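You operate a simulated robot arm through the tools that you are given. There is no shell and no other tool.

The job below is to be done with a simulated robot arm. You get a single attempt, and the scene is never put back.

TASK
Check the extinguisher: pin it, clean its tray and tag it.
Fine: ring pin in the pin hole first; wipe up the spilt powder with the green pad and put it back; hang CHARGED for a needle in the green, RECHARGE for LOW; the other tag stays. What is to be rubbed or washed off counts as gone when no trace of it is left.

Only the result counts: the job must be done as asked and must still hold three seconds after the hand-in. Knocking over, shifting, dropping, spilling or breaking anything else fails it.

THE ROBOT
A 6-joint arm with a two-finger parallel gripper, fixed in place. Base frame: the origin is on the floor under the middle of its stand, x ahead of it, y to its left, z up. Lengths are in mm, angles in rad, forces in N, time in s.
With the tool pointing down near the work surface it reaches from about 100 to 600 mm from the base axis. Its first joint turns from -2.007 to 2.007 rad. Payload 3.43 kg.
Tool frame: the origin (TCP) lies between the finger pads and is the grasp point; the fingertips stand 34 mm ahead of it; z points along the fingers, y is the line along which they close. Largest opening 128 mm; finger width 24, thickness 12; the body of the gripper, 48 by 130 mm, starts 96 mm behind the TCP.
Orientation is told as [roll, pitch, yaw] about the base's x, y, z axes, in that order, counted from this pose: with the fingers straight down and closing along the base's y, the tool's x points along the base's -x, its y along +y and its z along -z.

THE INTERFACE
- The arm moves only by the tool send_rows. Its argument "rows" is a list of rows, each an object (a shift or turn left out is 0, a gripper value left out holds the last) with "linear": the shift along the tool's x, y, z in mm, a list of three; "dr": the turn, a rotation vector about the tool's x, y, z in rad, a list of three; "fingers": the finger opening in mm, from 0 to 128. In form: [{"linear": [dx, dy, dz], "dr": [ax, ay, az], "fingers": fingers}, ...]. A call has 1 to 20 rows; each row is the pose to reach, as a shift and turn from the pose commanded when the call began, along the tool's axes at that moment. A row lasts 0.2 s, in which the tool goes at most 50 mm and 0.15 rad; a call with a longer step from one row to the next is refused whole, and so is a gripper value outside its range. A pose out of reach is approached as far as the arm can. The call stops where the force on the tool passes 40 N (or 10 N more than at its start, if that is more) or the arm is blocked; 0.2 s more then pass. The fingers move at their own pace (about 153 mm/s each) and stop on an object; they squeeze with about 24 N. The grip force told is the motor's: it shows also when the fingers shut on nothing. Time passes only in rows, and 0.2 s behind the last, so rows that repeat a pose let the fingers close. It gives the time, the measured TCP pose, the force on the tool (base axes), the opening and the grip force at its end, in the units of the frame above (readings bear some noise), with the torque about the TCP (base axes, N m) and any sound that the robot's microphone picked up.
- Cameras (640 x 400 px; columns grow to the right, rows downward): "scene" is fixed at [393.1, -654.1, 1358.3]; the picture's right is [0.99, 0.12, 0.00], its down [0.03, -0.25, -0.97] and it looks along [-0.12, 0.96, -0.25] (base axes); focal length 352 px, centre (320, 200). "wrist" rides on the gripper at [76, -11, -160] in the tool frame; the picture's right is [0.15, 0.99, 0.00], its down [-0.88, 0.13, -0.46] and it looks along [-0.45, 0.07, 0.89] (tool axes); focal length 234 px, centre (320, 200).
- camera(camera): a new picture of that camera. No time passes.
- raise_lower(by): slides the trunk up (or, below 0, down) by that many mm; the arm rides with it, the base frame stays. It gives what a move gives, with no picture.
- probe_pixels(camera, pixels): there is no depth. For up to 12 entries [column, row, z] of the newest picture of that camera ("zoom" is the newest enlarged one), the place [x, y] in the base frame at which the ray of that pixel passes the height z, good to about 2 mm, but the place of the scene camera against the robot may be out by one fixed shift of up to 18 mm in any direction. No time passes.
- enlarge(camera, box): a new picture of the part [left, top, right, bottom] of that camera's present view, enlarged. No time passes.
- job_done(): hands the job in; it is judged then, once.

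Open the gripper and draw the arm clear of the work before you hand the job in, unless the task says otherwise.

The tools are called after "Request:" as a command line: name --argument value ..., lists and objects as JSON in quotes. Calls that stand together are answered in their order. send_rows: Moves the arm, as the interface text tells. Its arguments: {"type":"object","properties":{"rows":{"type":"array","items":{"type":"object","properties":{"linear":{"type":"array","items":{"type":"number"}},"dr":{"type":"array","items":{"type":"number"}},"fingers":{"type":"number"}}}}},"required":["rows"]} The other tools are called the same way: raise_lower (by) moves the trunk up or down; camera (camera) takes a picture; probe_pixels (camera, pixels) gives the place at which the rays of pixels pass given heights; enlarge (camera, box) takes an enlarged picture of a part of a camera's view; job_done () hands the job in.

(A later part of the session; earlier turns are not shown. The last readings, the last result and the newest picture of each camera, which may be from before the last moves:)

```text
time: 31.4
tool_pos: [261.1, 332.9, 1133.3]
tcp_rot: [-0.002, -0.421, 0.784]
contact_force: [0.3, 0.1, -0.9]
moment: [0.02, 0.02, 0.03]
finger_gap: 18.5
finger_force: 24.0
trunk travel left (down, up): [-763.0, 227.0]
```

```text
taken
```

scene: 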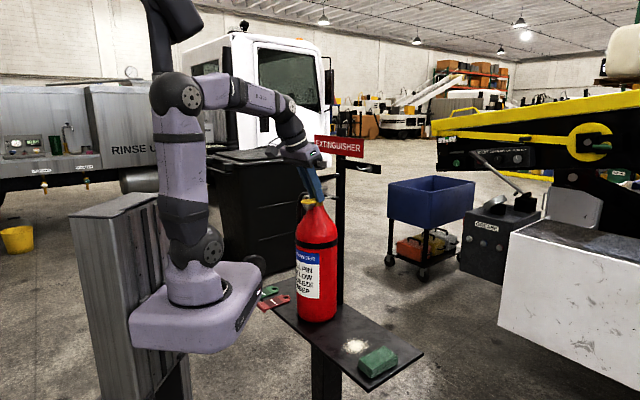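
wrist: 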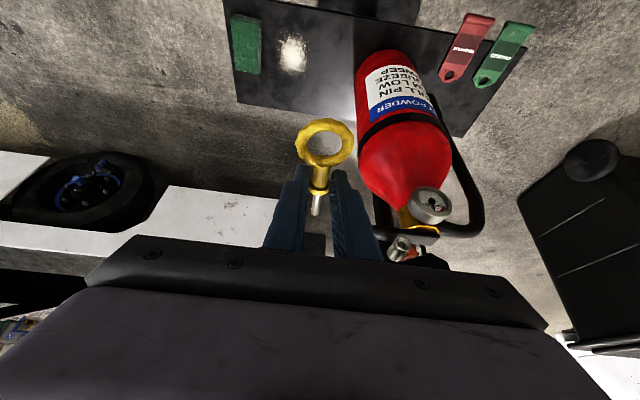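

The collar shows at about (400,247) in the wrist view, right of the pin. I slide +115 mm along tool y to line up with v≈165.6, keeping ~40 mm in front of the collar.

Request:
send_rows --rows '[{"linear": [0, 38, 0], "fingers": 0}, {"linear": [0, 76, 0], "fingers": 0}, {"linear": [0, 114.8, 0], "fingers": 0}]'

Request:
camera --camera "wrist"

Request:
enlarge --camera "scene" --box '[288, 165, 352, 205]'

Request:
enlarge --camera "wrist" --box '[256, 160, 384, 240]'

```text
time: 32.2
tool_pos: [178.5, 415.2, 1133.1]
tcp_rot: [-0.002, -0.418, 0.785]
contact_force: [0.2, 0.2, -0.7]
moment: [0.03, 0.02, 0.04]
finger_gap: 18.5
finger_force: 24.2
trunk travel left (down, up): [-763.0, 227.0]
```

```text
taken
```

wrist: 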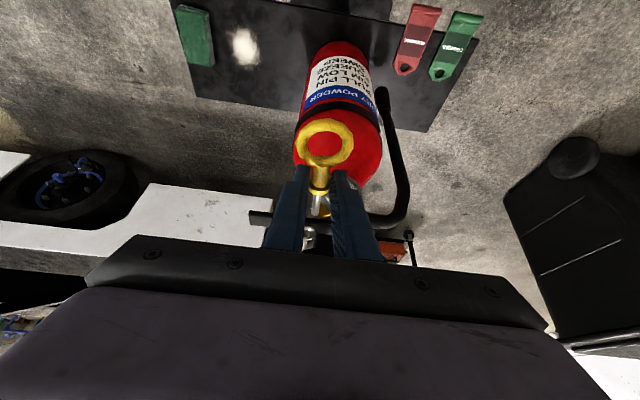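

```text
10.00 times, centred on (320, 185) of scene
```

zoom: 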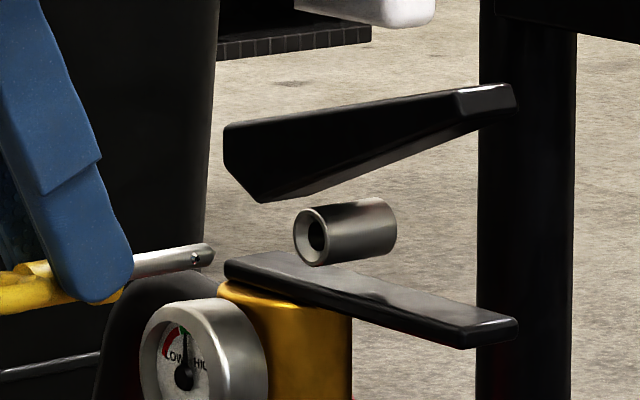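

```text
5.00 times, centred on (320, 200) of wrist
```

zoom: 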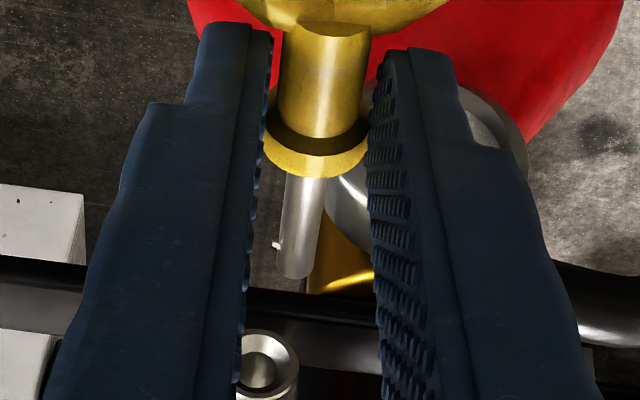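

Scene zoom shows the pin axis nearly in line with the collar (tip (212,255), collar face (311,236)); the wrist zoom suggests the pin is a few mm too far in +v (collar face (262,362)). I enlarge both for finer measurement.

Request:
enlarge --camera "wrist" --box '[288, 190, 352, 240]'

Request:
enlarge --camera "scene" --box '[300, 180, 332, 200]'

```text
8.00 times, centred on (320, 215) of wrist
```

zoom: 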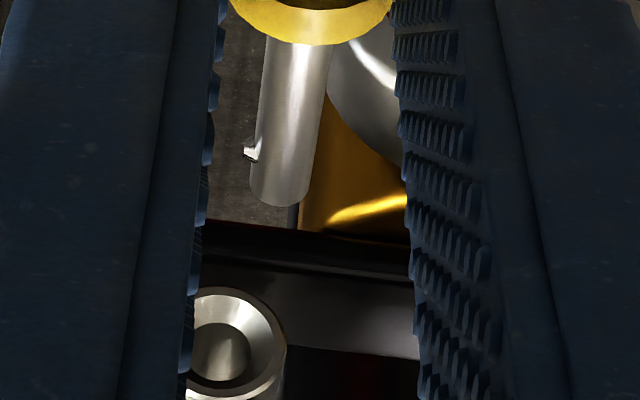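

```text
16.00 times, centred on (316, 190) of scene
```

zoom: 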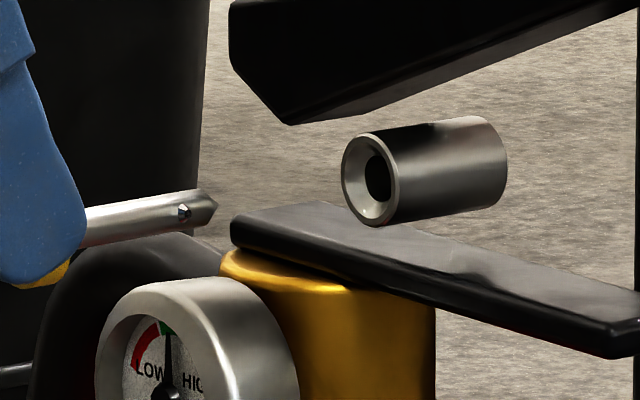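

Measured: the pin is yawed ≈2.5° towards +v, pitched ≈1.5° tip-up, its tip ≈4 mm too far in +v. I apply a small correction (yaw −0.045, pitch tip-down 0.027, v −1.1, z +2.7) and re-measure.

Request:
send_rows --rows '[{"linear": [-0.5, -0.5, -1.2], "dr": [0.0092, 0.0135, 0.0205], "fingers": 0}, {"linear": [-1.1, -1.1, -2.47], "dr": [0.0184, 0.027, 0.0411], "fingers": 0}, {"linear": [-1.1, -1.1, -2.47], "dr": [0.0184, 0.027, 0.0411], "fingers": 0}]'

Request:
enlarge --camera "wrist" --box '[288, 190, 352, 240]'

Request:
enlarge --camera "scene" --box '[300, 180, 332, 200]'

```text
time: 33.0
tool_pos: [179.1, 414.0, 1137.1]
tcp_rot: [-0.001, -0.391, 0.739]
contact_force: [0.3, -0.2, -1.4]
moment: [0.01, -0.05, -0.01]
finger_gap: 18.7
finger_force: 23.9
trunk travel left (down, up): [-763.0, 227.0]
```

```text
8.00 times, centred on (320, 215) of wrist
```

zoom: 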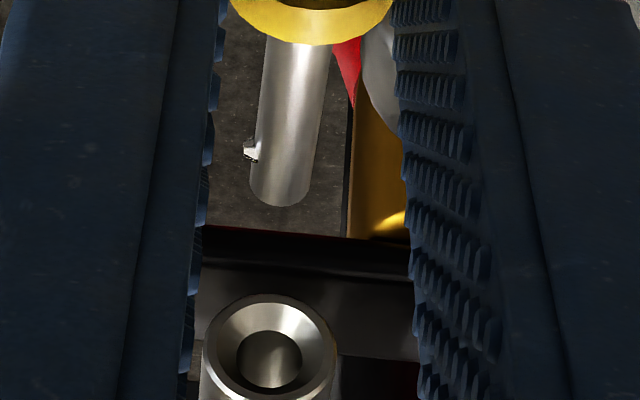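

```text
16.00 times, centred on (316, 190) of scene
```

zoom: 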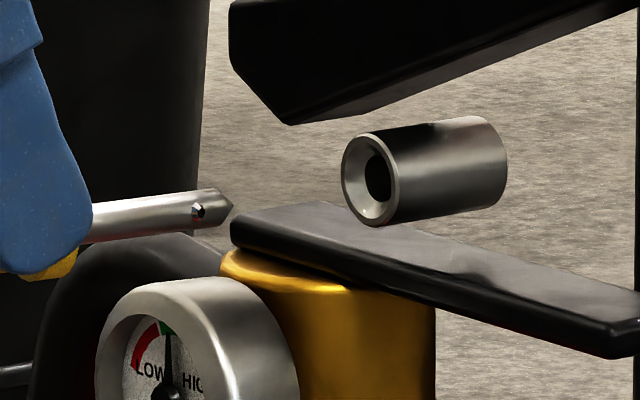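

Now pitch and yaw match the collar axis; the tip is ≈1.3 mm low in v and ≈1.2 mm high in z. I correct that and advance 30 mm along the collar axis, stopping just short of the mouth.

Request:
send_rows --rows '[{"linear": [0.457, 1.3, 1.11], "fingers": 0}, {"linear": [-8.78, 1.75, 4.92], "fingers": 0}, {"linear": [-18.0, 2.2, 8.72], "fingers": 0}, {"linear": [-27.25, 2.65, 12.53], "fingers": 0}, {"linear": [-27.25, 2.65, 12.53], "fingers": 0}]'

Request:
enlarge --camera "wrist" --box '[288, 190, 352, 240]'

Request:
enlarge --camera "scene" --box '[304, 178, 336, 198]'

```text
time: 34.2
tool_pos: [200.4, 435.8, 1135.3]
tcp_rot: [-0.002, -0.393, 0.74]
contact_force: [0.1, 0.6, -0.6]
moment: [0.0, 0.0, -0.01]
finger_gap: 18.5
finger_force: 23.9
trunk travel left (down, up): [-763.0, 227.0]
```

```text
8.00 times, centred on (320, 215) of wrist
```

zoom: 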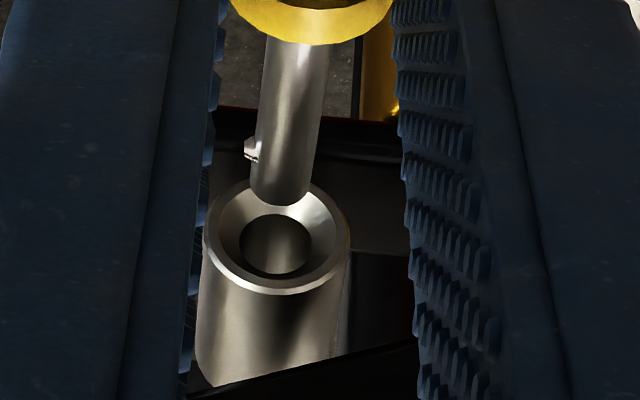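

```text
16.00 times, centred on (320, 188) of scene
```

zoom: 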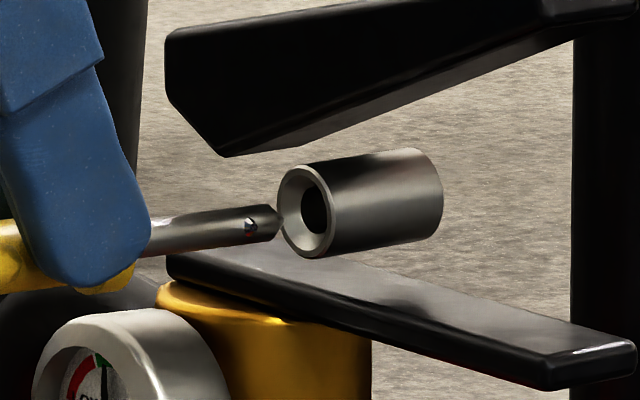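

Laterally aligned within ~0.2 mm; the scene shows the pin ≈1 mm low (tip (282,220) vs mouth centre (308,211)). I raise 0.8 mm and push in 20 mm along the axis.

Request:
send_rows --rows '[{"linear": [-0.305, 0, -0.74], "fingers": 0}, {"linear": [-4.92, 0.22, 1.16], "fingers": 0}, {"linear": [-9.54, 0.45, 3.07], "fingers": 0}, {"linear": [-14.16, 0.67, 4.97], "fingers": 0}, {"linear": [-18.78, 0.9, 6.87], "fingers": 0}]'

Request:
enlarge --camera "wrist" --box '[288, 190, 352, 240]'

Request:
enlarge --camera "scene" --box '[304, 178, 336, 198]'

```text
time: 35.4
tool_pos: [215.1, 449.2, 1136.6]
tcp_rot: [-0.002, -0.391, 0.74]
contact_force: [-0.2, 0.1, -0.3]
moment: [0.01, -0.02, 0.03]
finger_gap: 18.2
finger_force: 24.0
trunk travel left (down, up): [-763.0, 227.0]
```

```text
8.00 times, centred on (320, 215) of wrist
```

zoom: 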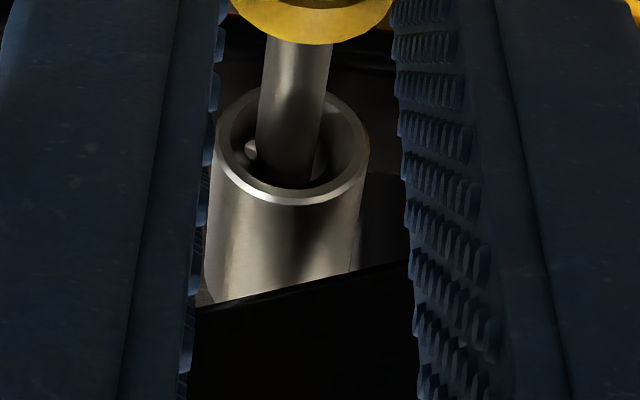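

```text
16.00 times, centred on (320, 188) of scene
```

zoom: 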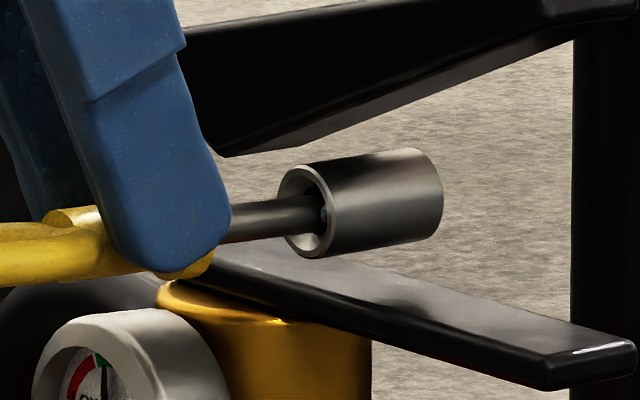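

The tip is inside the bore with no contact force. I push on 15 mm in small steps.

Request:
send_rows --rows '[{"linear": [-3.69, 0.18, 1.52], "fingers": 0}, {"linear": [-7.39, 0.36, 3.05], "fingers": 0}, {"linear": [-11.08, 0.54, 4.57], "fingers": 0}, {"linear": [-13.85, 0.68, 5.71], "fingers": 0}]'

Request:
enlarge --camera "wrist" --box '[288, 180, 352, 230]'

Request:
enlarge --camera "scene" --box '[304, 178, 336, 198]'

```text
time: 36.4
tool_pos: [225.4, 460.9, 1137.3]
tcp_rot: [-0.002, -0.39, 0.741]
contact_force: [0.4, -0.3, -1.8]
moment: [-0.03, 0.04, 0.02]
finger_gap: 18.5
finger_force: 24.0
trunk travel left (down, up): [-763.0, 227.0]
```

```text
8.00 times, centred on (320, 205) of wrist
```

zoom: 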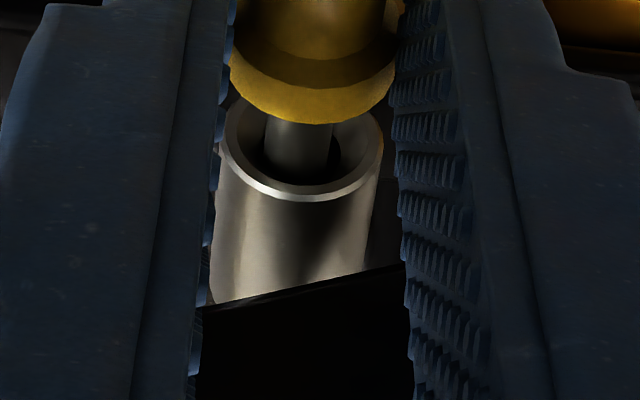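

```text
16.00 times, centred on (320, 188) of scene
```

zoom: 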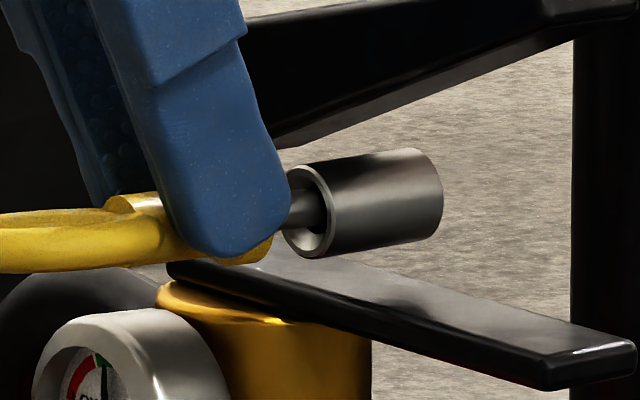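

Still no force; the flange is about 8 mm from the collar face. I advance 6 mm more in 2 mm rows.

Request:
send_rows --rows '[{"linear": [-1.85, 0.09, 0.76], "fingers": 0}, {"linear": [-3.69, 0.18, 1.52], "fingers": 0}, {"linear": [-5.54, 0.27, 2.28], "fingers": 0}]'

Request:
enlarge --camera "wrist" --box '[288, 180, 352, 230]'

Request:
enlarge --camera "scene" --box '[304, 178, 336, 198]'

```text
time: 37.2
tool_pos: [229.2, 462.9, 1137.7]
tcp_rot: [-0.002, -0.389, 0.74]
contact_force: [0.0, 0.1, -1.5]
moment: [-0.03, 0.02, -0.02]
finger_gap: 18.4
finger_force: 23.7
trunk travel left (down, up): [-763.0, 227.0]
```

```text
8.00 times, centred on (320, 205) of wrist
```

zoom: 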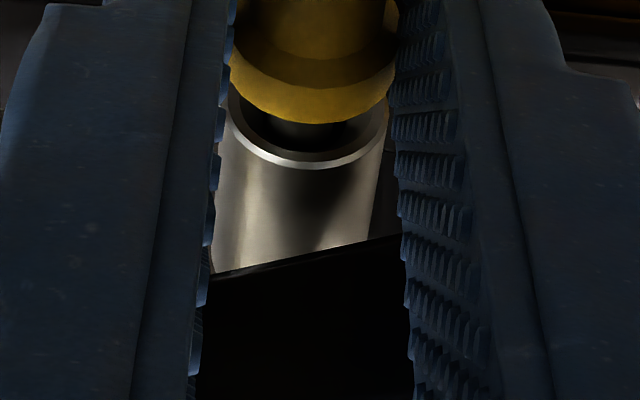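

```text
16.00 times, centred on (320, 188) of scene
```

zoom: 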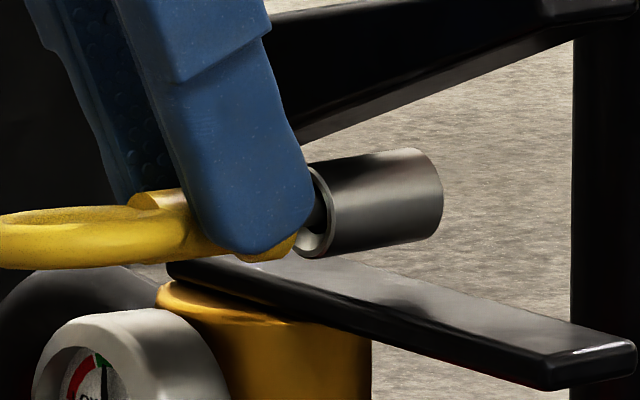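

Small gap remains between flange and collar rim. I push another 4 mm in 1 mm rows, watching for contact.

Request:
send_rows --rows '[{"linear": [-0.92, 0.045, 0.38], "fingers": 0}, {"linear": [-1.85, 0.09, 0.76], "fingers": 0}, {"linear": [-2.77, 0.135, 1.14], "fingers": 0}, {"linear": [-3.69, 0.18, 1.52], "fingers": 0}]'

Request:
enlarge --camera "wrist" --box '[288, 180, 352, 230]'

Request:
enlarge --camera "scene" --box '[304, 178, 336, 198]'

```text
time: 38.2
tool_pos: [232.4, 466.2, 1137.7]
tcp_rot: [-0.001, -0.391, 0.741]
contact_force: [1.2, 0.4, -1.4]
moment: [0.0, 0.0, 0.03]
finger_gap: 18.0
finger_force: 24.0
trunk travel left (down, up): [-763.0, 227.0]
```

```text
8.00 times, centred on (320, 205) of wrist
```

zoom: 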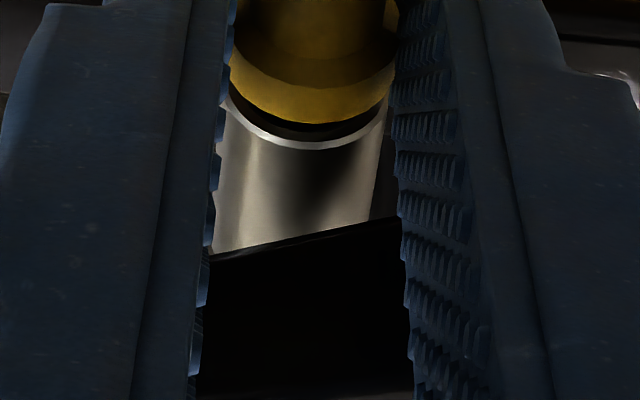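

```text
16.00 times, centred on (320, 188) of scene
```

zoom: 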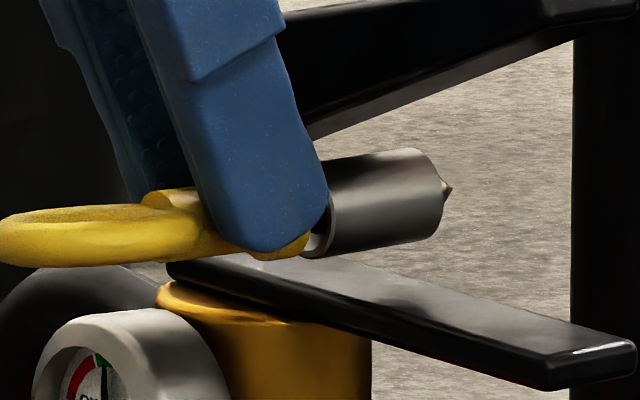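

The pin's tip now pokes out of the collar's rear (450,188). I continue until the flange seats.

Request:
send_rows --rows '[{"linear": [-0.92, 0.045, 0.38], "fingers": 0}, {"linear": [-1.85, 0.09, 0.76], "fingers": 0}, {"linear": [-2.77, 0.135, 1.14], "fingers": 0}, {"linear": [-3.69, 0.18, 1.52], "fingers": 0}]'

Request:
enlarge --camera "wrist" --box '[288, 180, 352, 230]'

Request:
enlarge --camera "scene" --box '[304, 178, 336, 198]'

```text
time: 39.2
tool_pos: [234.5, 470.1, 1137.0]
tcp_rot: [-0.002, -0.391, 0.739]
contact_force: [0.0, -0.7, -2.0]
moment: [-0.02, 0.03, 0.01]
finger_gap: 18.2
finger_force: 24.1
trunk travel left (down, up): [-763.0, 227.0]
```

```text
8.00 times, centred on (320, 205) of wrist
```

zoom: 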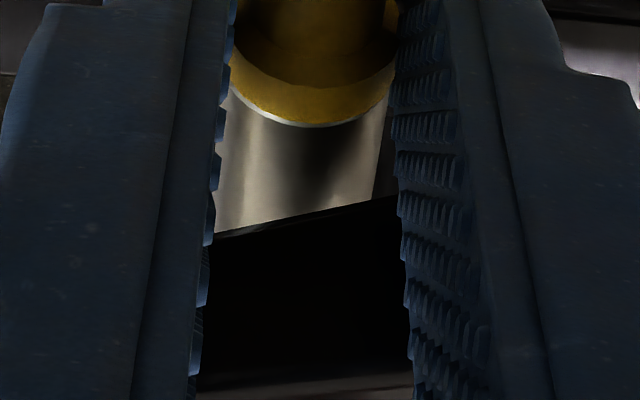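

```text
16.00 times, centred on (320, 188) of scene
```

zoom: 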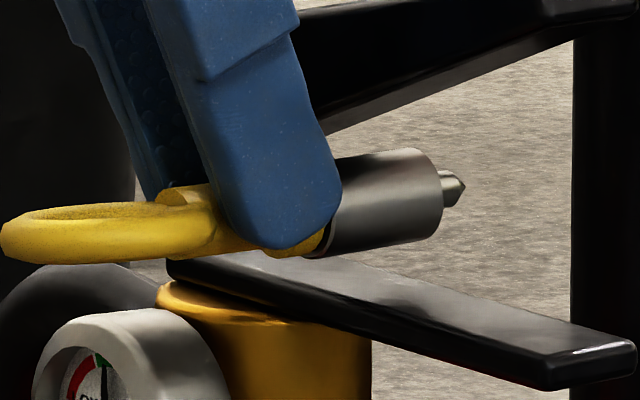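

The flange is almost on the rim. I push 2 mm more to seat it.

Request:
send_rows --rows '[{"linear": [-0.92, 0.045, 0.38], "fingers": 0}, {"linear": [-1.85, 0.09, 0.76], "fingers": 0}, {"linear": [-1.85, 0.09, 0.76], "fingers": 0}]'

Request:
enlarge --camera "wrist" --box '[288, 180, 352, 230]'

Request:
enlarge --camera "scene" --box '[304, 178, 336, 198]'

```text
time: 40.0
tool_pos: [235.5, 470.9, 1136.2]
tcp_rot: [-0.002, -0.391, 0.74]
contact_force: [-1.1, -1.3, -0.2]
moment: [-0.03, 0.05, 0.01]
finger_gap: 18.4
finger_force: 24.3
trunk travel left (down, up): [-763.0, 227.0]
```

```text
8.00 times, centred on (320, 205) of wrist
```

zoom: 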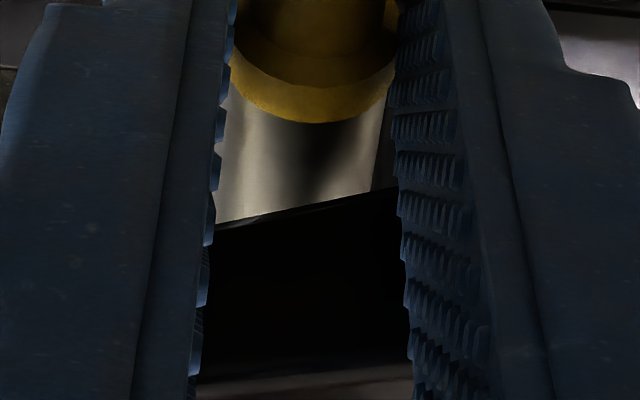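

```text
16.00 times, centred on (320, 188) of scene
```

zoom: 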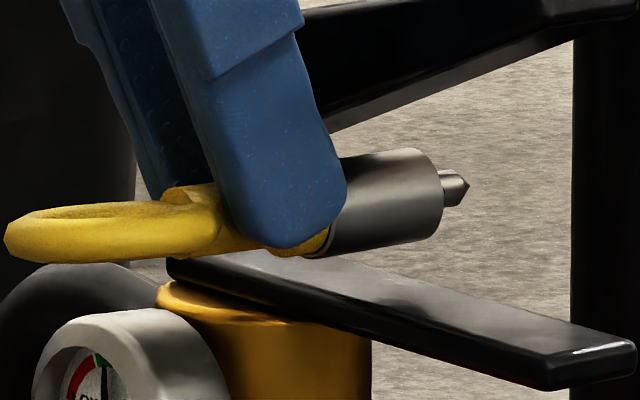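

Contact begins (Fu≈−1.7 N). I press 1.5 mm more to be sure it is seated.

Request:
send_rows --rows '[{"linear": [-0.7, 0.034, 0.29], "fingers": 0}, {"linear": [-1.39, 0.067, 0.57], "fingers": 0}, {"linear": [-1.39, 0.067, 0.57], "fingers": 0}]'

Request:
enlarge --camera "scene" --box '[304, 178, 336, 198]'

```text
time: 40.8
tool_pos: [236.3, 471.2, 1136.8]
tcp_rot: [-0.001, -0.389, 0.745]
contact_force: [-8.2, -6.6, -3.5]
moment: [-0.16, 0.26, 0.05]
finger_gap: 18.4
finger_force: 24.0
trunk travel left (down, up): [-763.0, 227.0]
```

```text
16.00 times, centred on (320, 188) of scene
```

zoom: 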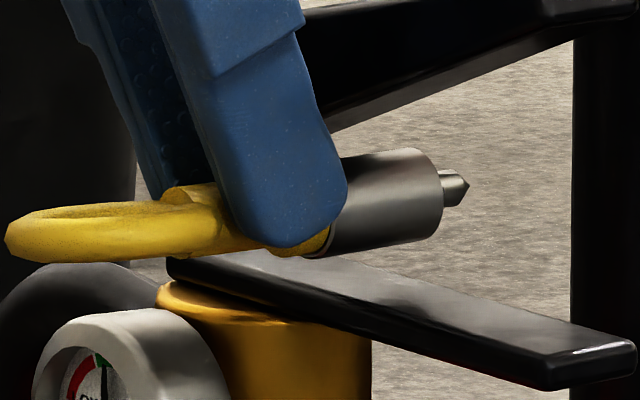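

Seated: about 10 N back along −u, tip protruding behind the collar at (455,187). I relieve 1 mm, open to 36 mm and withdraw along the tool axis (up and back).

Request:
send_rows --rows '[{"linear": [1.2, -0.06, -0.5], "fingers": 0}, {"linear": [1.2, -0.06, -0.5], "fingers": 24}, {"linear": [1.2, -0.06, -0.5], "fingers": 36}, {"linear": [1.2, -0.06, -0.5], "fingers": 36}, {"linear": [1.2, -0.06, -10], "fingers": 36}, {"linear": [1.2, -0.06, -40], "fingers": 36}, {"linear": [1.2, -0.06, -80], "fingers": 36}]'

Request:
enlarge --camera "scene" --box '[288, 165, 352, 205]'

Request:
camera --camera "wrist"

```text
time: 42.4
tool_pos: [214.3, 450.3, 1211.4]
tcp_rot: [-0.003, -0.39, 0.741]
contact_force: [0.0, -0.9, 1.0]
moment: [0.0, 0.02, 0.01]
finger_gap: 36.0
finger_force: 0.1
trunk travel left (down, up): [-763.0, 227.0]
```

```text
10.00 times, centred on (320, 185) of scene
```

zoom: 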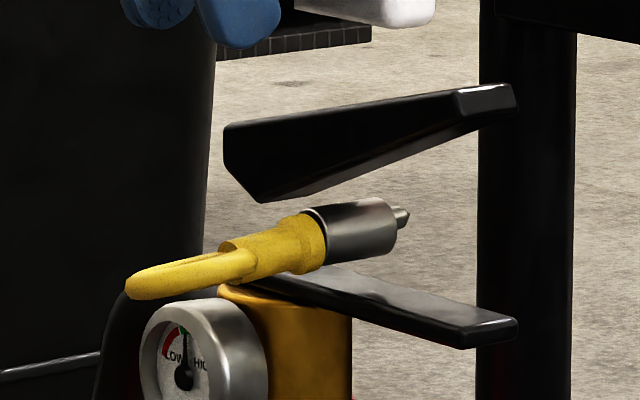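

```text
taken
```

wrist: 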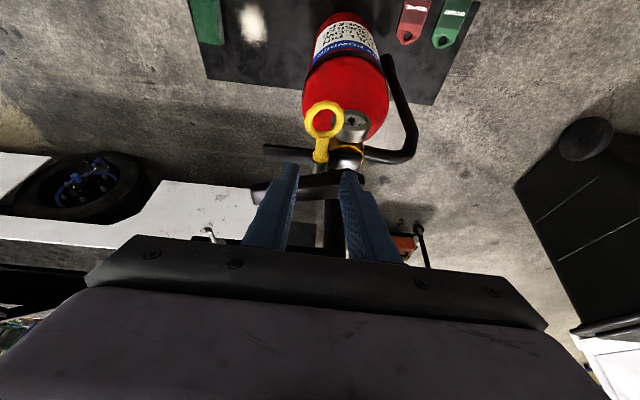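

The pin stays in the collar after release. Next the pad: I back off 80 mm, straighten the tool to point down with yaw 45°, and slide along −v towards the pad side, still high up.

Request:
send_rows --rows '[{"linear": [37, -1.8, -15.2], "fingers": 80}, {"linear": [73.9, -3.6, -30.5], "fingers": 80}, {"linear": [71.8, -53.2, -29.6], "dr": [-0.002, 0.07, -0.007]}, {"linear": [69.8, -102.8, -28.8], "dr": [-0.004, 0.14, -0.014]}, {"linear": [67.7, -150, -28], "dr": [-0.006, 0.21, -0.021]}, {"linear": [65.6, -199, -27.1], "dr": [-0.007, 0.28, -0.028]}, {"linear": [63.6, -248, -26.3], "dr": [-0.008, 0.34, -0.035]}, {"linear": [61.5, -297, -25.4], "dr": [-0.0086, 0.39, -0.042]}]'

Request:
raise_lower --by -360

Request:
camera --camera "wrist"

Request:
camera --camera "scene"

```text
time: 44.2
tool_pos: [367.8, 184.1, 1210.9]
tcp_rot: [0.002, -0.001, 0.783]
contact_force: [0.5, 0.6, 0.2]
moment: [0.01, 0.05, 0.03]
finger_gap: 79.8
finger_force: 0.0
trunk travel left (down, up): [-763.0, 227.0]
```

```text
time: 47.7
tool_pos: [366.4, 184.7, 852.4]
tcp_rot: [0.0, -0.002, 0.782]
contact_force: [-0.2, 0.0, 0.3]
moment: [-0.02, 0.01, 0.03]
finger_gap: 80.1
finger_force: 0.0
trunk travel left (down, up): [-403.0, 587.0]
```

```text
taken
```

wrist: 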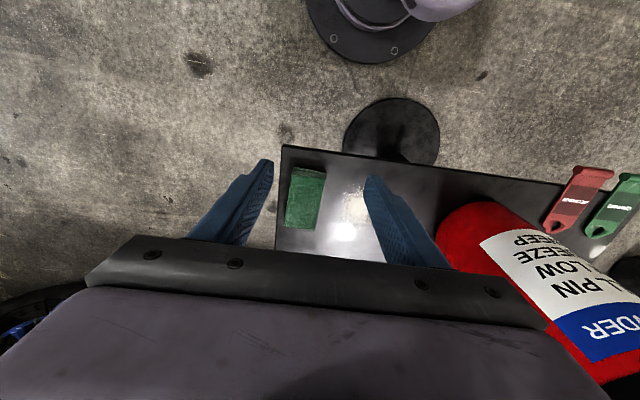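

```text
taken
```

scene: 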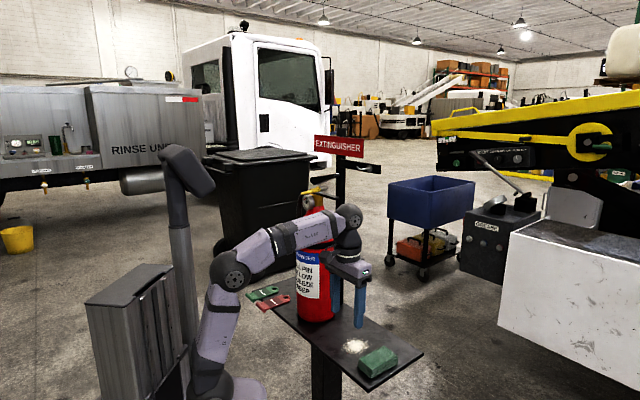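

The pad is at (305,198) between the fingers in the wrist view, parallel to the tray. I enlarge it and probe its corners.

Request:
enlarge --camera "wrist" --box '[260, 140, 388, 240]'

Request:
enlarge --camera "scene" --box '[325, 325, 437, 395]'

```text
4.00 times, centred on (324, 190) of wrist
```

zoom: 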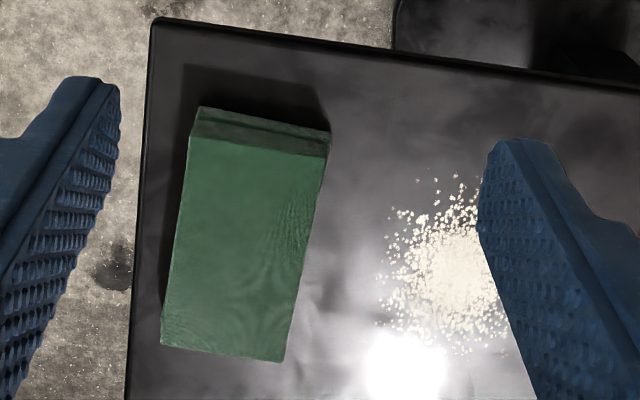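

```text
5.71 times, centred on (381, 360) of scene
```

zoom: 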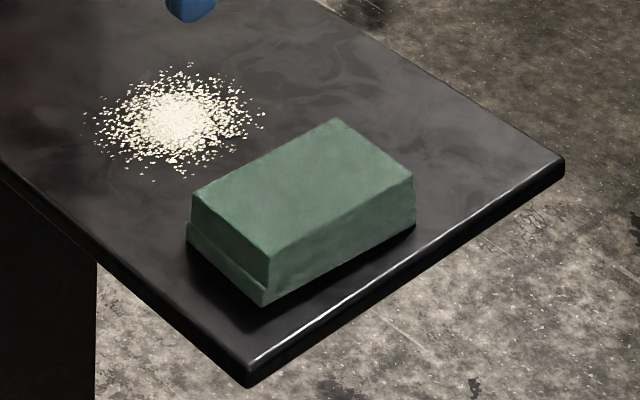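

I probe the pad's base edge at tray height 620 and its top corners at 650, plus the powder's edge points.

Request:
probe_pixels --camera "wrist" --pixels '[[293.5, 166.75, 620], [326.5, 172.5, 620], [291.5, 175, 650], [325.25, 179.25, 650], [314.75, 230.5, 650], [284.25, 226.25, 650], [339, 224, 620], [351, 185, 620], [354, 206, 620], [285, 146, 620], [275, 240, 620], [354, 206, 630]]'

Request:
probe_pixels --camera "scene" --pixels '[[355, 345, 620], [337, 345, 620], [372, 345, 620], [355, 334, 620], [355, 357, 620], [358, 395, 620]]'

```text
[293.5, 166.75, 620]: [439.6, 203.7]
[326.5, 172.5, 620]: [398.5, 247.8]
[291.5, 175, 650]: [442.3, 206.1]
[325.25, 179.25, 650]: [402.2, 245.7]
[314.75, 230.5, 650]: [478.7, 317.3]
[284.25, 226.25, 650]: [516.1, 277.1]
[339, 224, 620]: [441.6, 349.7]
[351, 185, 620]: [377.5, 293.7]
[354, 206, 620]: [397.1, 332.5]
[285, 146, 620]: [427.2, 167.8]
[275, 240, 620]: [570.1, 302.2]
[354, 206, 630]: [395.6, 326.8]
```

```text
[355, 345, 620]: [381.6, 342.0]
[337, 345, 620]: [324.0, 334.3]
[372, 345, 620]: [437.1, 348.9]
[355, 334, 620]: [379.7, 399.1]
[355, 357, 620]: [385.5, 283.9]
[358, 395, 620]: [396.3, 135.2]
```

Pad: u 458–562, v −168…−111, ~30 mm high, yawed about −1.5°. Powder centre ≈ (u 519, v −35), radius ≈ 42. I move above the pad centre (u=510, v=−139) with fingers at 92 mm, down to z≈745.

Request:
send_rows --rows '[{"linear": [-40, -3.5, 35], "fingers": 92}, {"linear": [-80, -7, 70], "dr": [0, 0, 0.01], "fingers": 92}, {"linear": [-120, -10.5, 107], "dr": [0, 0, 0.022], "fingers": 92}, {"linear": [-120, -10.5, 107], "dr": [0, 0, 0.022], "fingers": 92}]'

Request:
camera --camera "wrist"

Request:
enlarge --camera "scene" --box '[325, 310, 453, 390]'

```text
refused: row 1 steps farther than a row can; nothing moved
```

```text
taken
```

wrist: 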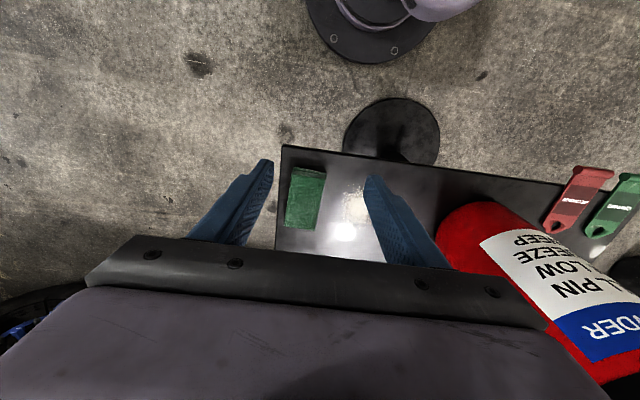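

```text
5.00 times, centred on (389, 350) of scene
```

zoom: 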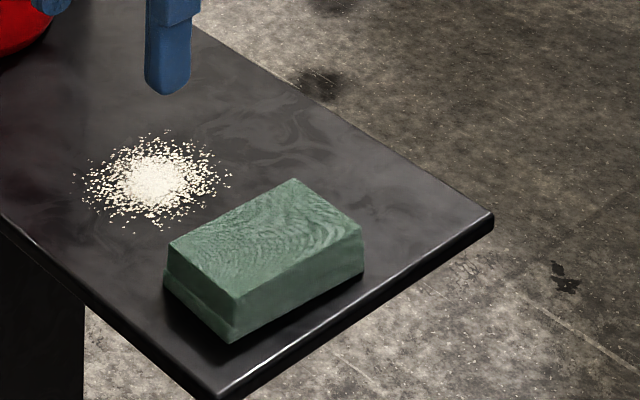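

The step per row was over 50 mm, so nothing moved; the pad and powder are as before. I resend with smaller rows.

Request:
send_rows --rows '[{"linear": [-30, -2.6, 26], "fingers": 92}, {"linear": [-60, -5.2, 53], "fingers": 92}, {"linear": [-90, -7.9, 80], "dr": [0, 0, 0.011], "fingers": 92}, {"linear": [-120, -10.5, 107], "dr": [0, 0, 0.022], "fingers": 92}, {"linear": [-120, -10.5, 107], "dr": [0, 0, 0.022], "fingers": 92}]'

Request:
camera --camera "wrist"

Request:
enlarge --camera "scene" --box '[325, 310, 453, 390]'

```text
time: 48.9
tool_pos: [459.6, 263.8, 746.5]
tcp_rot: [-0.002, -0.001, 0.76]
contact_force: [1.1, -0.1, -0.3]
moment: [0.0, 0.01, -0.03]
finger_gap: 91.9
finger_force: 0.1
trunk travel left (down, up): [-403.0, 587.0]
```

```text
taken
```

wrist: 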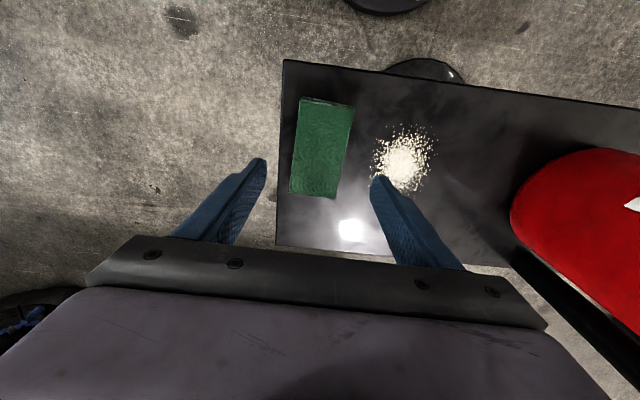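

```text
5.00 times, centred on (389, 350) of scene
```

zoom: 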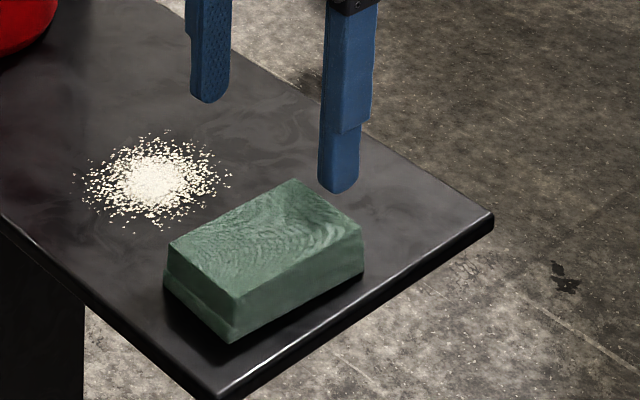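

I check the pad's centre again from this closer view by probing its top corners.

Request:
enlarge --camera "wrist" --box '[270, 80, 430, 210]'

```text
3.08 times, centred on (350, 145) of wrist
```

zoom: 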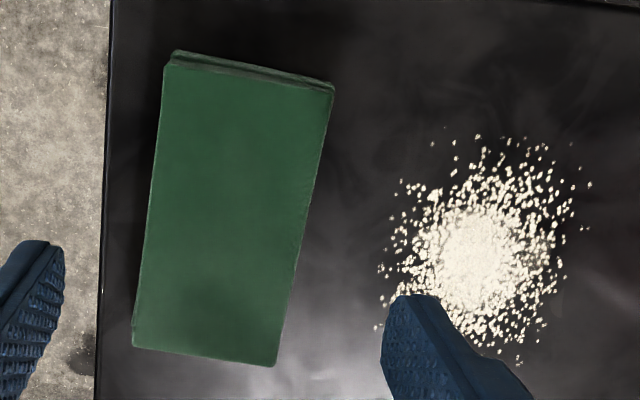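

Request:
probe_pixels --camera "zoom" --pixels '[[166, 65, 650], [332, 88, 650], [273, 367, 650], [133, 347, 650], [175, 52, 622], [332, 80, 622], [475, 255, 620], [376, 300, 620], [590, 200, 620], [520, 135, 620], [518, 362, 620], [105, 300, 620]]'

```text
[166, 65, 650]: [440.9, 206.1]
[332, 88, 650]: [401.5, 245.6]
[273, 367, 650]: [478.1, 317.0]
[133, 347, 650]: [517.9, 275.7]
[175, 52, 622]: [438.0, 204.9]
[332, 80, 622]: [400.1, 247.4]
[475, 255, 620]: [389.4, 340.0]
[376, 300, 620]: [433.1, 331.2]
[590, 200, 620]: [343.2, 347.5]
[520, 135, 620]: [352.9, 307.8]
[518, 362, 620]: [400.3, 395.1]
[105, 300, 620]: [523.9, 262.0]
```

Pad centre confirmed at (u 509.6, v −140.3), powder spans u 467–565, v −75…+8. I trim the position and yaw and descend to z≈662 around the pad.

Request:
send_rows --rows '[{"linear": [1.9, -1.8, 20], "dr": [0, 0, 0.015], "fingers": 92}, {"linear": [1.9, -1.8, 45], "dr": [0, 0, 0.015], "fingers": 92}, {"linear": [1.9, -1.8, 65], "dr": [0, 0, 0.015], "fingers": 92}, {"linear": [1.9, -1.8, 78], "dr": [0, 0, 0.015], "fingers": 92}, {"linear": [1.9, -1.8, 84], "dr": [0, 0, 0.015], "fingers": 92}]'

Request:
enlarge --camera "scene" --box '[325, 310, 453, 390]'

Request:
camera --camera "wrist"

```text
time: 50.1
tool_pos: [459.5, 258.3, 661.5]
tcp_rot: [-0.002, -0.002, 0.746]
contact_force: [0.0, -0.3, 0.9]
moment: [-0.02, -0.01, 0.0]
finger_gap: 92.0
finger_force: 0.1
trunk travel left (down, up): [-403.0, 587.0]
```

```text
5.00 times, centred on (389, 350) of scene
```

zoom: 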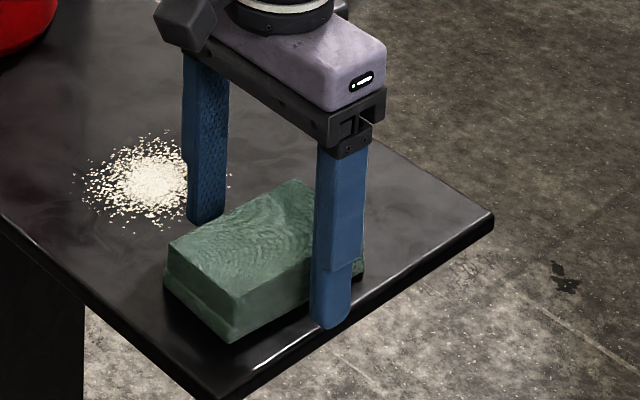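

```text
taken
```

wrist: 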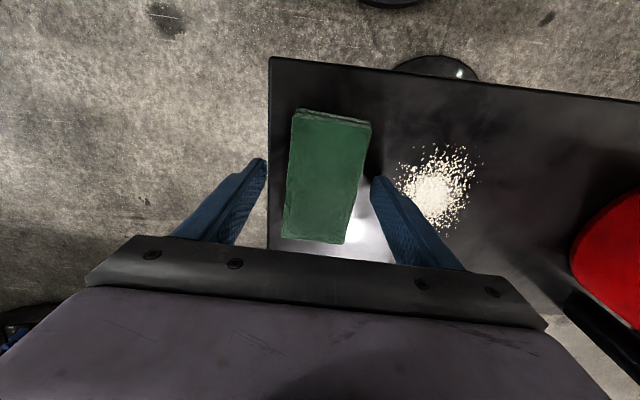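

The pad sits ≈4 mm to the +v side of the finger midline, so I shift +3 mm and close gently on its sides.

Request:
send_rows --rows '[{"linear": [0, 3.3, 0], "fingers": 92}, {"linear": [0, 3.3, 0], "fingers": 75}, {"linear": [0, 3.3, 0], "fingers": 66}, {"linear": [0, 3.3, 0], "fingers": 62}, {"linear": [0, 3.3, 0], "fingers": 58}, {"linear": [0, 3.3, 0], "fingers": 40}, {"linear": [0, 3.3, 0], "fingers": 40}]'

Request:
enlarge --camera "scene" --box '[325, 310, 453, 390]'

Request:
camera --camera "wrist"

```text
time: 51.7
tool_pos: [457.3, 261.2, 661.6]
tcp_rot: [-0.001, -0.002, 0.745]
contact_force: [-0.3, 0.6, 0.2]
moment: [0.07, 0.01, -0.03]
finger_gap: 58.9
finger_force: 24.1
trunk travel left (down, up): [-403.0, 587.0]
```

```text
5.00 times, centred on (389, 350) of scene
```

zoom: 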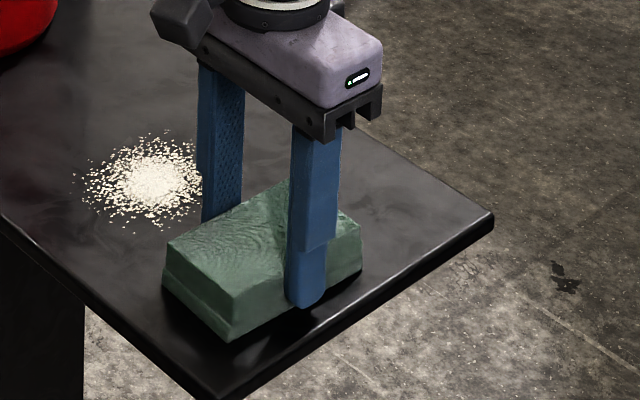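

```text
taken
```

wrist: 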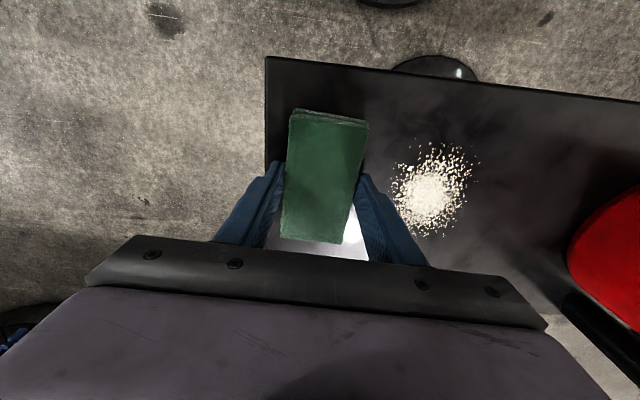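

Pad gripped (58.9 mm, 24 N) with almost no shift; home pose is TCP (457.3, 261.2, 661.6). I press down 2 mm and read the force before wiping.

Request:
send_rows --rows '[{"linear": [0, 0, 1], "fingers": 40}, {"linear": [0, 0, 2], "fingers": 40}, {"linear": [0, 0, 2], "fingers": 40}]'

```text
time: 52.5
tool_pos: [457.4, 262.0, 662.0]
tcp_rot: [-0.003, -0.005, 0.746]
contact_force: [-2.3, -0.9, 16.6]
moment: [-0.19, 0.49, -0.11]
finger_gap: 59.4
finger_force: 23.9
trunk travel left (down, up): [-403.0, 587.0]
```

16.6 N down force; I ease off 0.8 mm and sweep the pad along +v across the powder, returning at a slightly larger u.

Request:
send_rows --rows '[{"linear": [0, 0, -0.8], "fingers": 40}, {"linear": [0, 20, -0.8], "fingers": 40}, {"linear": [0, 40, -0.8], "fingers": 40}, {"linear": [0, 60, -0.8], "fingers": 40}, {"linear": [0, 80, -0.8], "fingers": 40}, {"linear": [0, 95, -0.8], "fingers": 40}, {"linear": [0, 110, -0.8], "fingers": 40}, {"linear": [0, 125, -0.8], "fingers": 40}, {"linear": [0, 140, -0.8], "fingers": 40}, {"linear": [0, 155, -0.8], "fingers": 40}]'

Request:
camera --camera "wrist"

Request:
enlarge --camera "scene" --box '[305, 300, 433, 380]'

```text
time: 54.7
tool_pos: [352.2, 375.6, 661.0]
tcp_rot: [-0.001, -0.005, 0.745]
contact_force: [7.7, -8.0, 25.1]
moment: [-0.44, -0.16, 0.05]
finger_gap: 58.9
finger_force: 24.1
trunk travel left (down, up): [-403.0, 587.0]
```

```text
taken
```

wrist: 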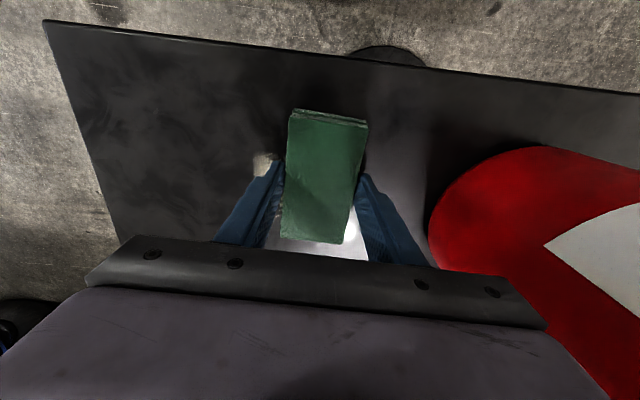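

```text
5.00 times, centred on (369, 340) of scene
```

zoom: 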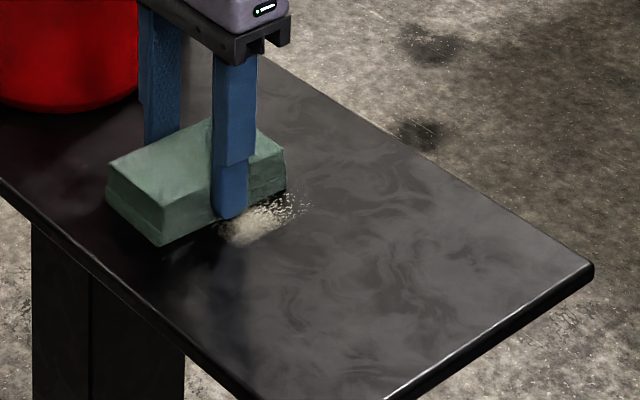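

One pass faded most; a patch remains at larger u (zoom (265,215)). I shift 18 mm outward and rub back and forth across it.

Request:
send_rows --rows '[{"linear": [-9, 0, -0.8], "fingers": 40}, {"linear": [-18, 0, -0.8], "fingers": 40}, {"linear": [-18, -20, -0.8], "fingers": 40}, {"linear": [-18, -40, -0.8], "fingers": 40}, {"linear": [-18, -60, -0.8], "fingers": 40}, {"linear": [-18, -80, -0.8], "fingers": 40}, {"linear": [-18, -100, -0.8], "fingers": 40}, {"linear": [-18, -115, -0.8], "fingers": 40}, {"linear": [-18, -95, -0.8], "fingers": 40}, {"linear": [-18, -75, -0.8], "fingers": 40}, {"linear": [-18, -55, -0.8], "fingers": 40}, {"linear": [-18, -35, -0.8], "fingers": 40}, {"linear": [-18, -15, -0.8], "fingers": 40}, {"linear": [-18, 0, -0.8], "fingers": 40}]'

Request:
enlarge --camera "scene" --box '[305, 300, 433, 380]'

Request:
camera --camera "wrist"

```text
time: 57.7
tool_pos: [366.5, 389.4, 661.9]
tcp_rot: [0.0, -0.003, 0.745]
contact_force: [3.3, -4.4, 14.6]
moment: [-0.24, -0.4, -0.03]
finger_gap: 58.7
finger_force: 23.8
trunk travel left (down, up): [-403.0, 587.0]
```

```text
5.00 times, centred on (369, 340) of scene
```

zoom: 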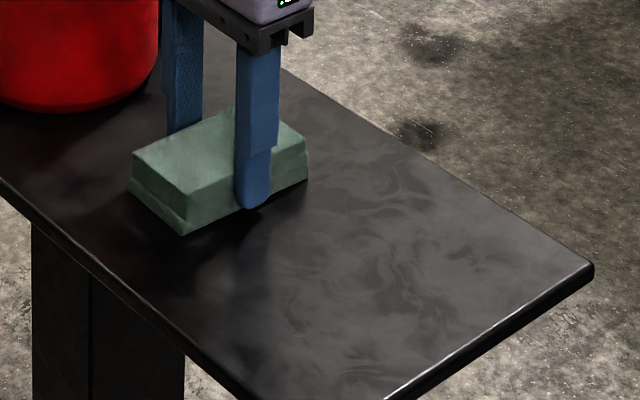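

```text
taken
```

wrist: 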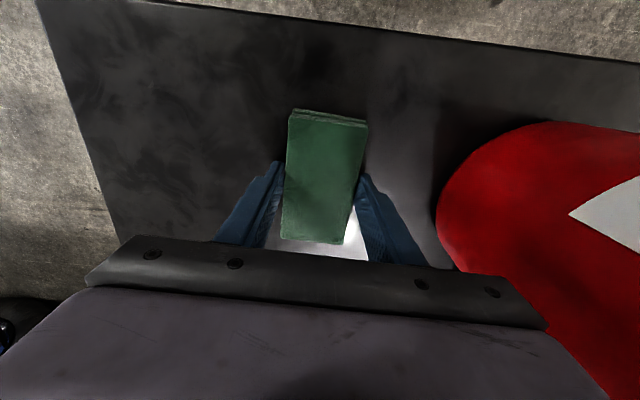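

The visible area looks clean. I do two more full passes at u≈524 and u≈512 so no faint residue stays.

Request:
send_rows --rows '[{"linear": [10, 0, 0], "fingers": 40}, {"linear": [10, -25, 0], "fingers": 40}, {"linear": [10, -50, 0], "fingers": 40}, {"linear": [10, -75, 0], "fingers": 40}, {"linear": [10, -100, 0], "fingers": 40}, {"linear": [10, -115, 0], "fingers": 40}, {"linear": [22, -115, 0], "fingers": 40}, {"linear": [22, -95, 0], "fingers": 40}, {"linear": [22, -70, 0], "fingers": 40}, {"linear": [22, -45, 0], "fingers": 40}, {"linear": [22, -20, 0], "fingers": 40}, {"linear": [22, 0, 0], "fingers": 40}, {"linear": [30, 0, 0], "fingers": 40}, {"linear": [30, -25, 0], "fingers": 40}, {"linear": [30, -50, 0], "fingers": 40}, {"linear": [30, -75, 0], "fingers": 40}, {"linear": [30, -100, 0], "fingers": 40}, {"linear": [30, -125, 0], "fingers": 40}, {"linear": [30, -145, 0], "fingers": 40}]'

Request:
enlarge --camera "scene" --box '[305, 300, 433, 380]'

Request:
camera --camera "wrist"

```text
time: 61.7
tool_pos: [442.6, 259.4, 660.3]
tcp_rot: [-0.002, -0.001, 0.745]
contact_force: [-1.1, 0.2, 5.1]
moment: [0.31, -0.04, 0.05]
finger_gap: 59.1
finger_force: 24.4
trunk travel left (down, up): [-403.0, 587.0]
```

```text
5.00 times, centred on (369, 340) of scene
```

zoom: 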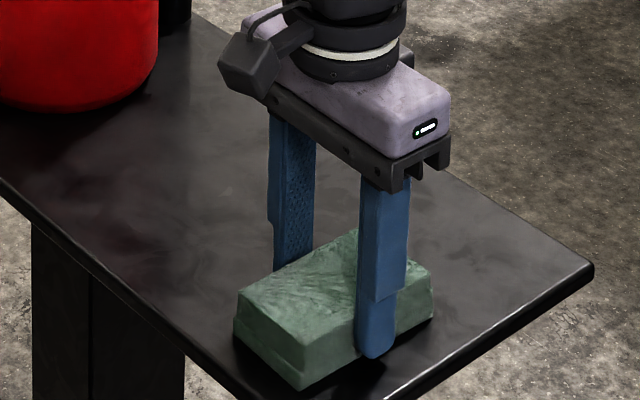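

```text
taken
```

wrist: 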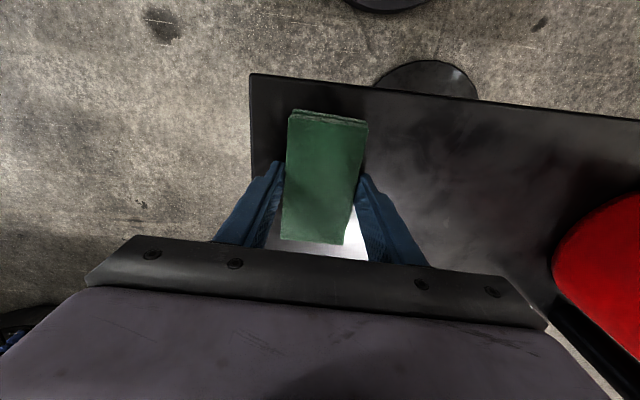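

The tray looks clean; I enlarge the former powder area in both views to look for faint traces.

Request:
enlarge --camera "wrist" --box '[370, 100, 530, 200]'

Request:
enlarge --camera "scene" --box '[325, 325, 389, 365]'

```text
4.00 times, centred on (450, 150) of wrist
```

zoom: 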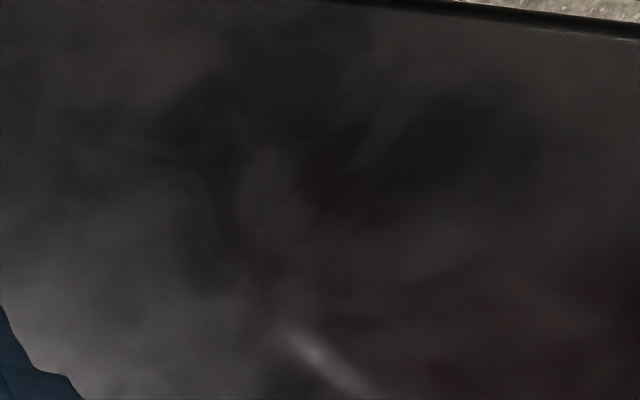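

```text
10.00 times, centred on (357, 345) of scene
```

zoom: 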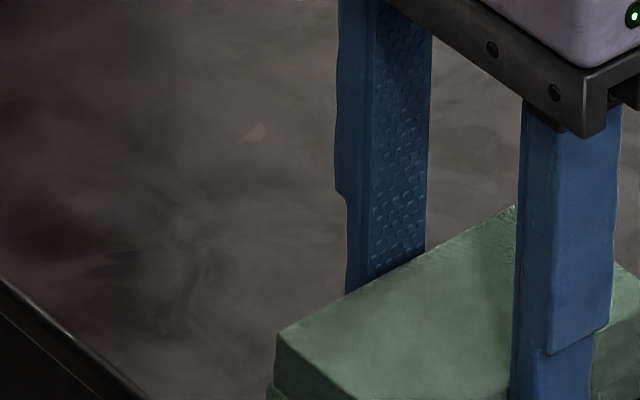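

Only a faint leaf-shaped mark of the tray's own texture remains (it was visible before wiping too). I slide the pad back to its home pose (457.3, 261.2), ease the pressure and open the fingers.

Request:
send_rows --rows '[{"linear": [-4, -3, 0], "fingers": 40}, {"linear": [-8, -6, 0], "fingers": 40}, {"linear": [-12, -8.6, 0], "fingers": 40}, {"linear": [-12, -8.6, 0], "fingers": 40}]'

Request:
enlarge --camera "scene" --box '[325, 310, 453, 390]'

```text
time: 62.7
tool_pos: [455.9, 263.0, 660.9]
tcp_rot: [-0.002, -0.001, 0.744]
contact_force: [-1.0, -0.3, 0.7]
moment: [-0.03, 0.11, 0.03]
finger_gap: 59.3
finger_force: 23.7
trunk travel left (down, up): [-403.0, 587.0]
```

```text
5.00 times, centred on (389, 350) of scene
```

zoom: 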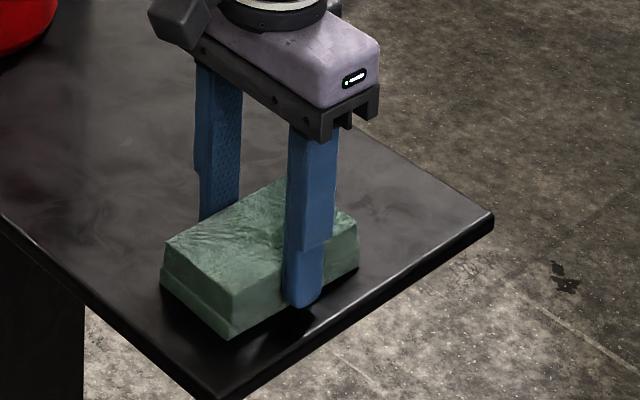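

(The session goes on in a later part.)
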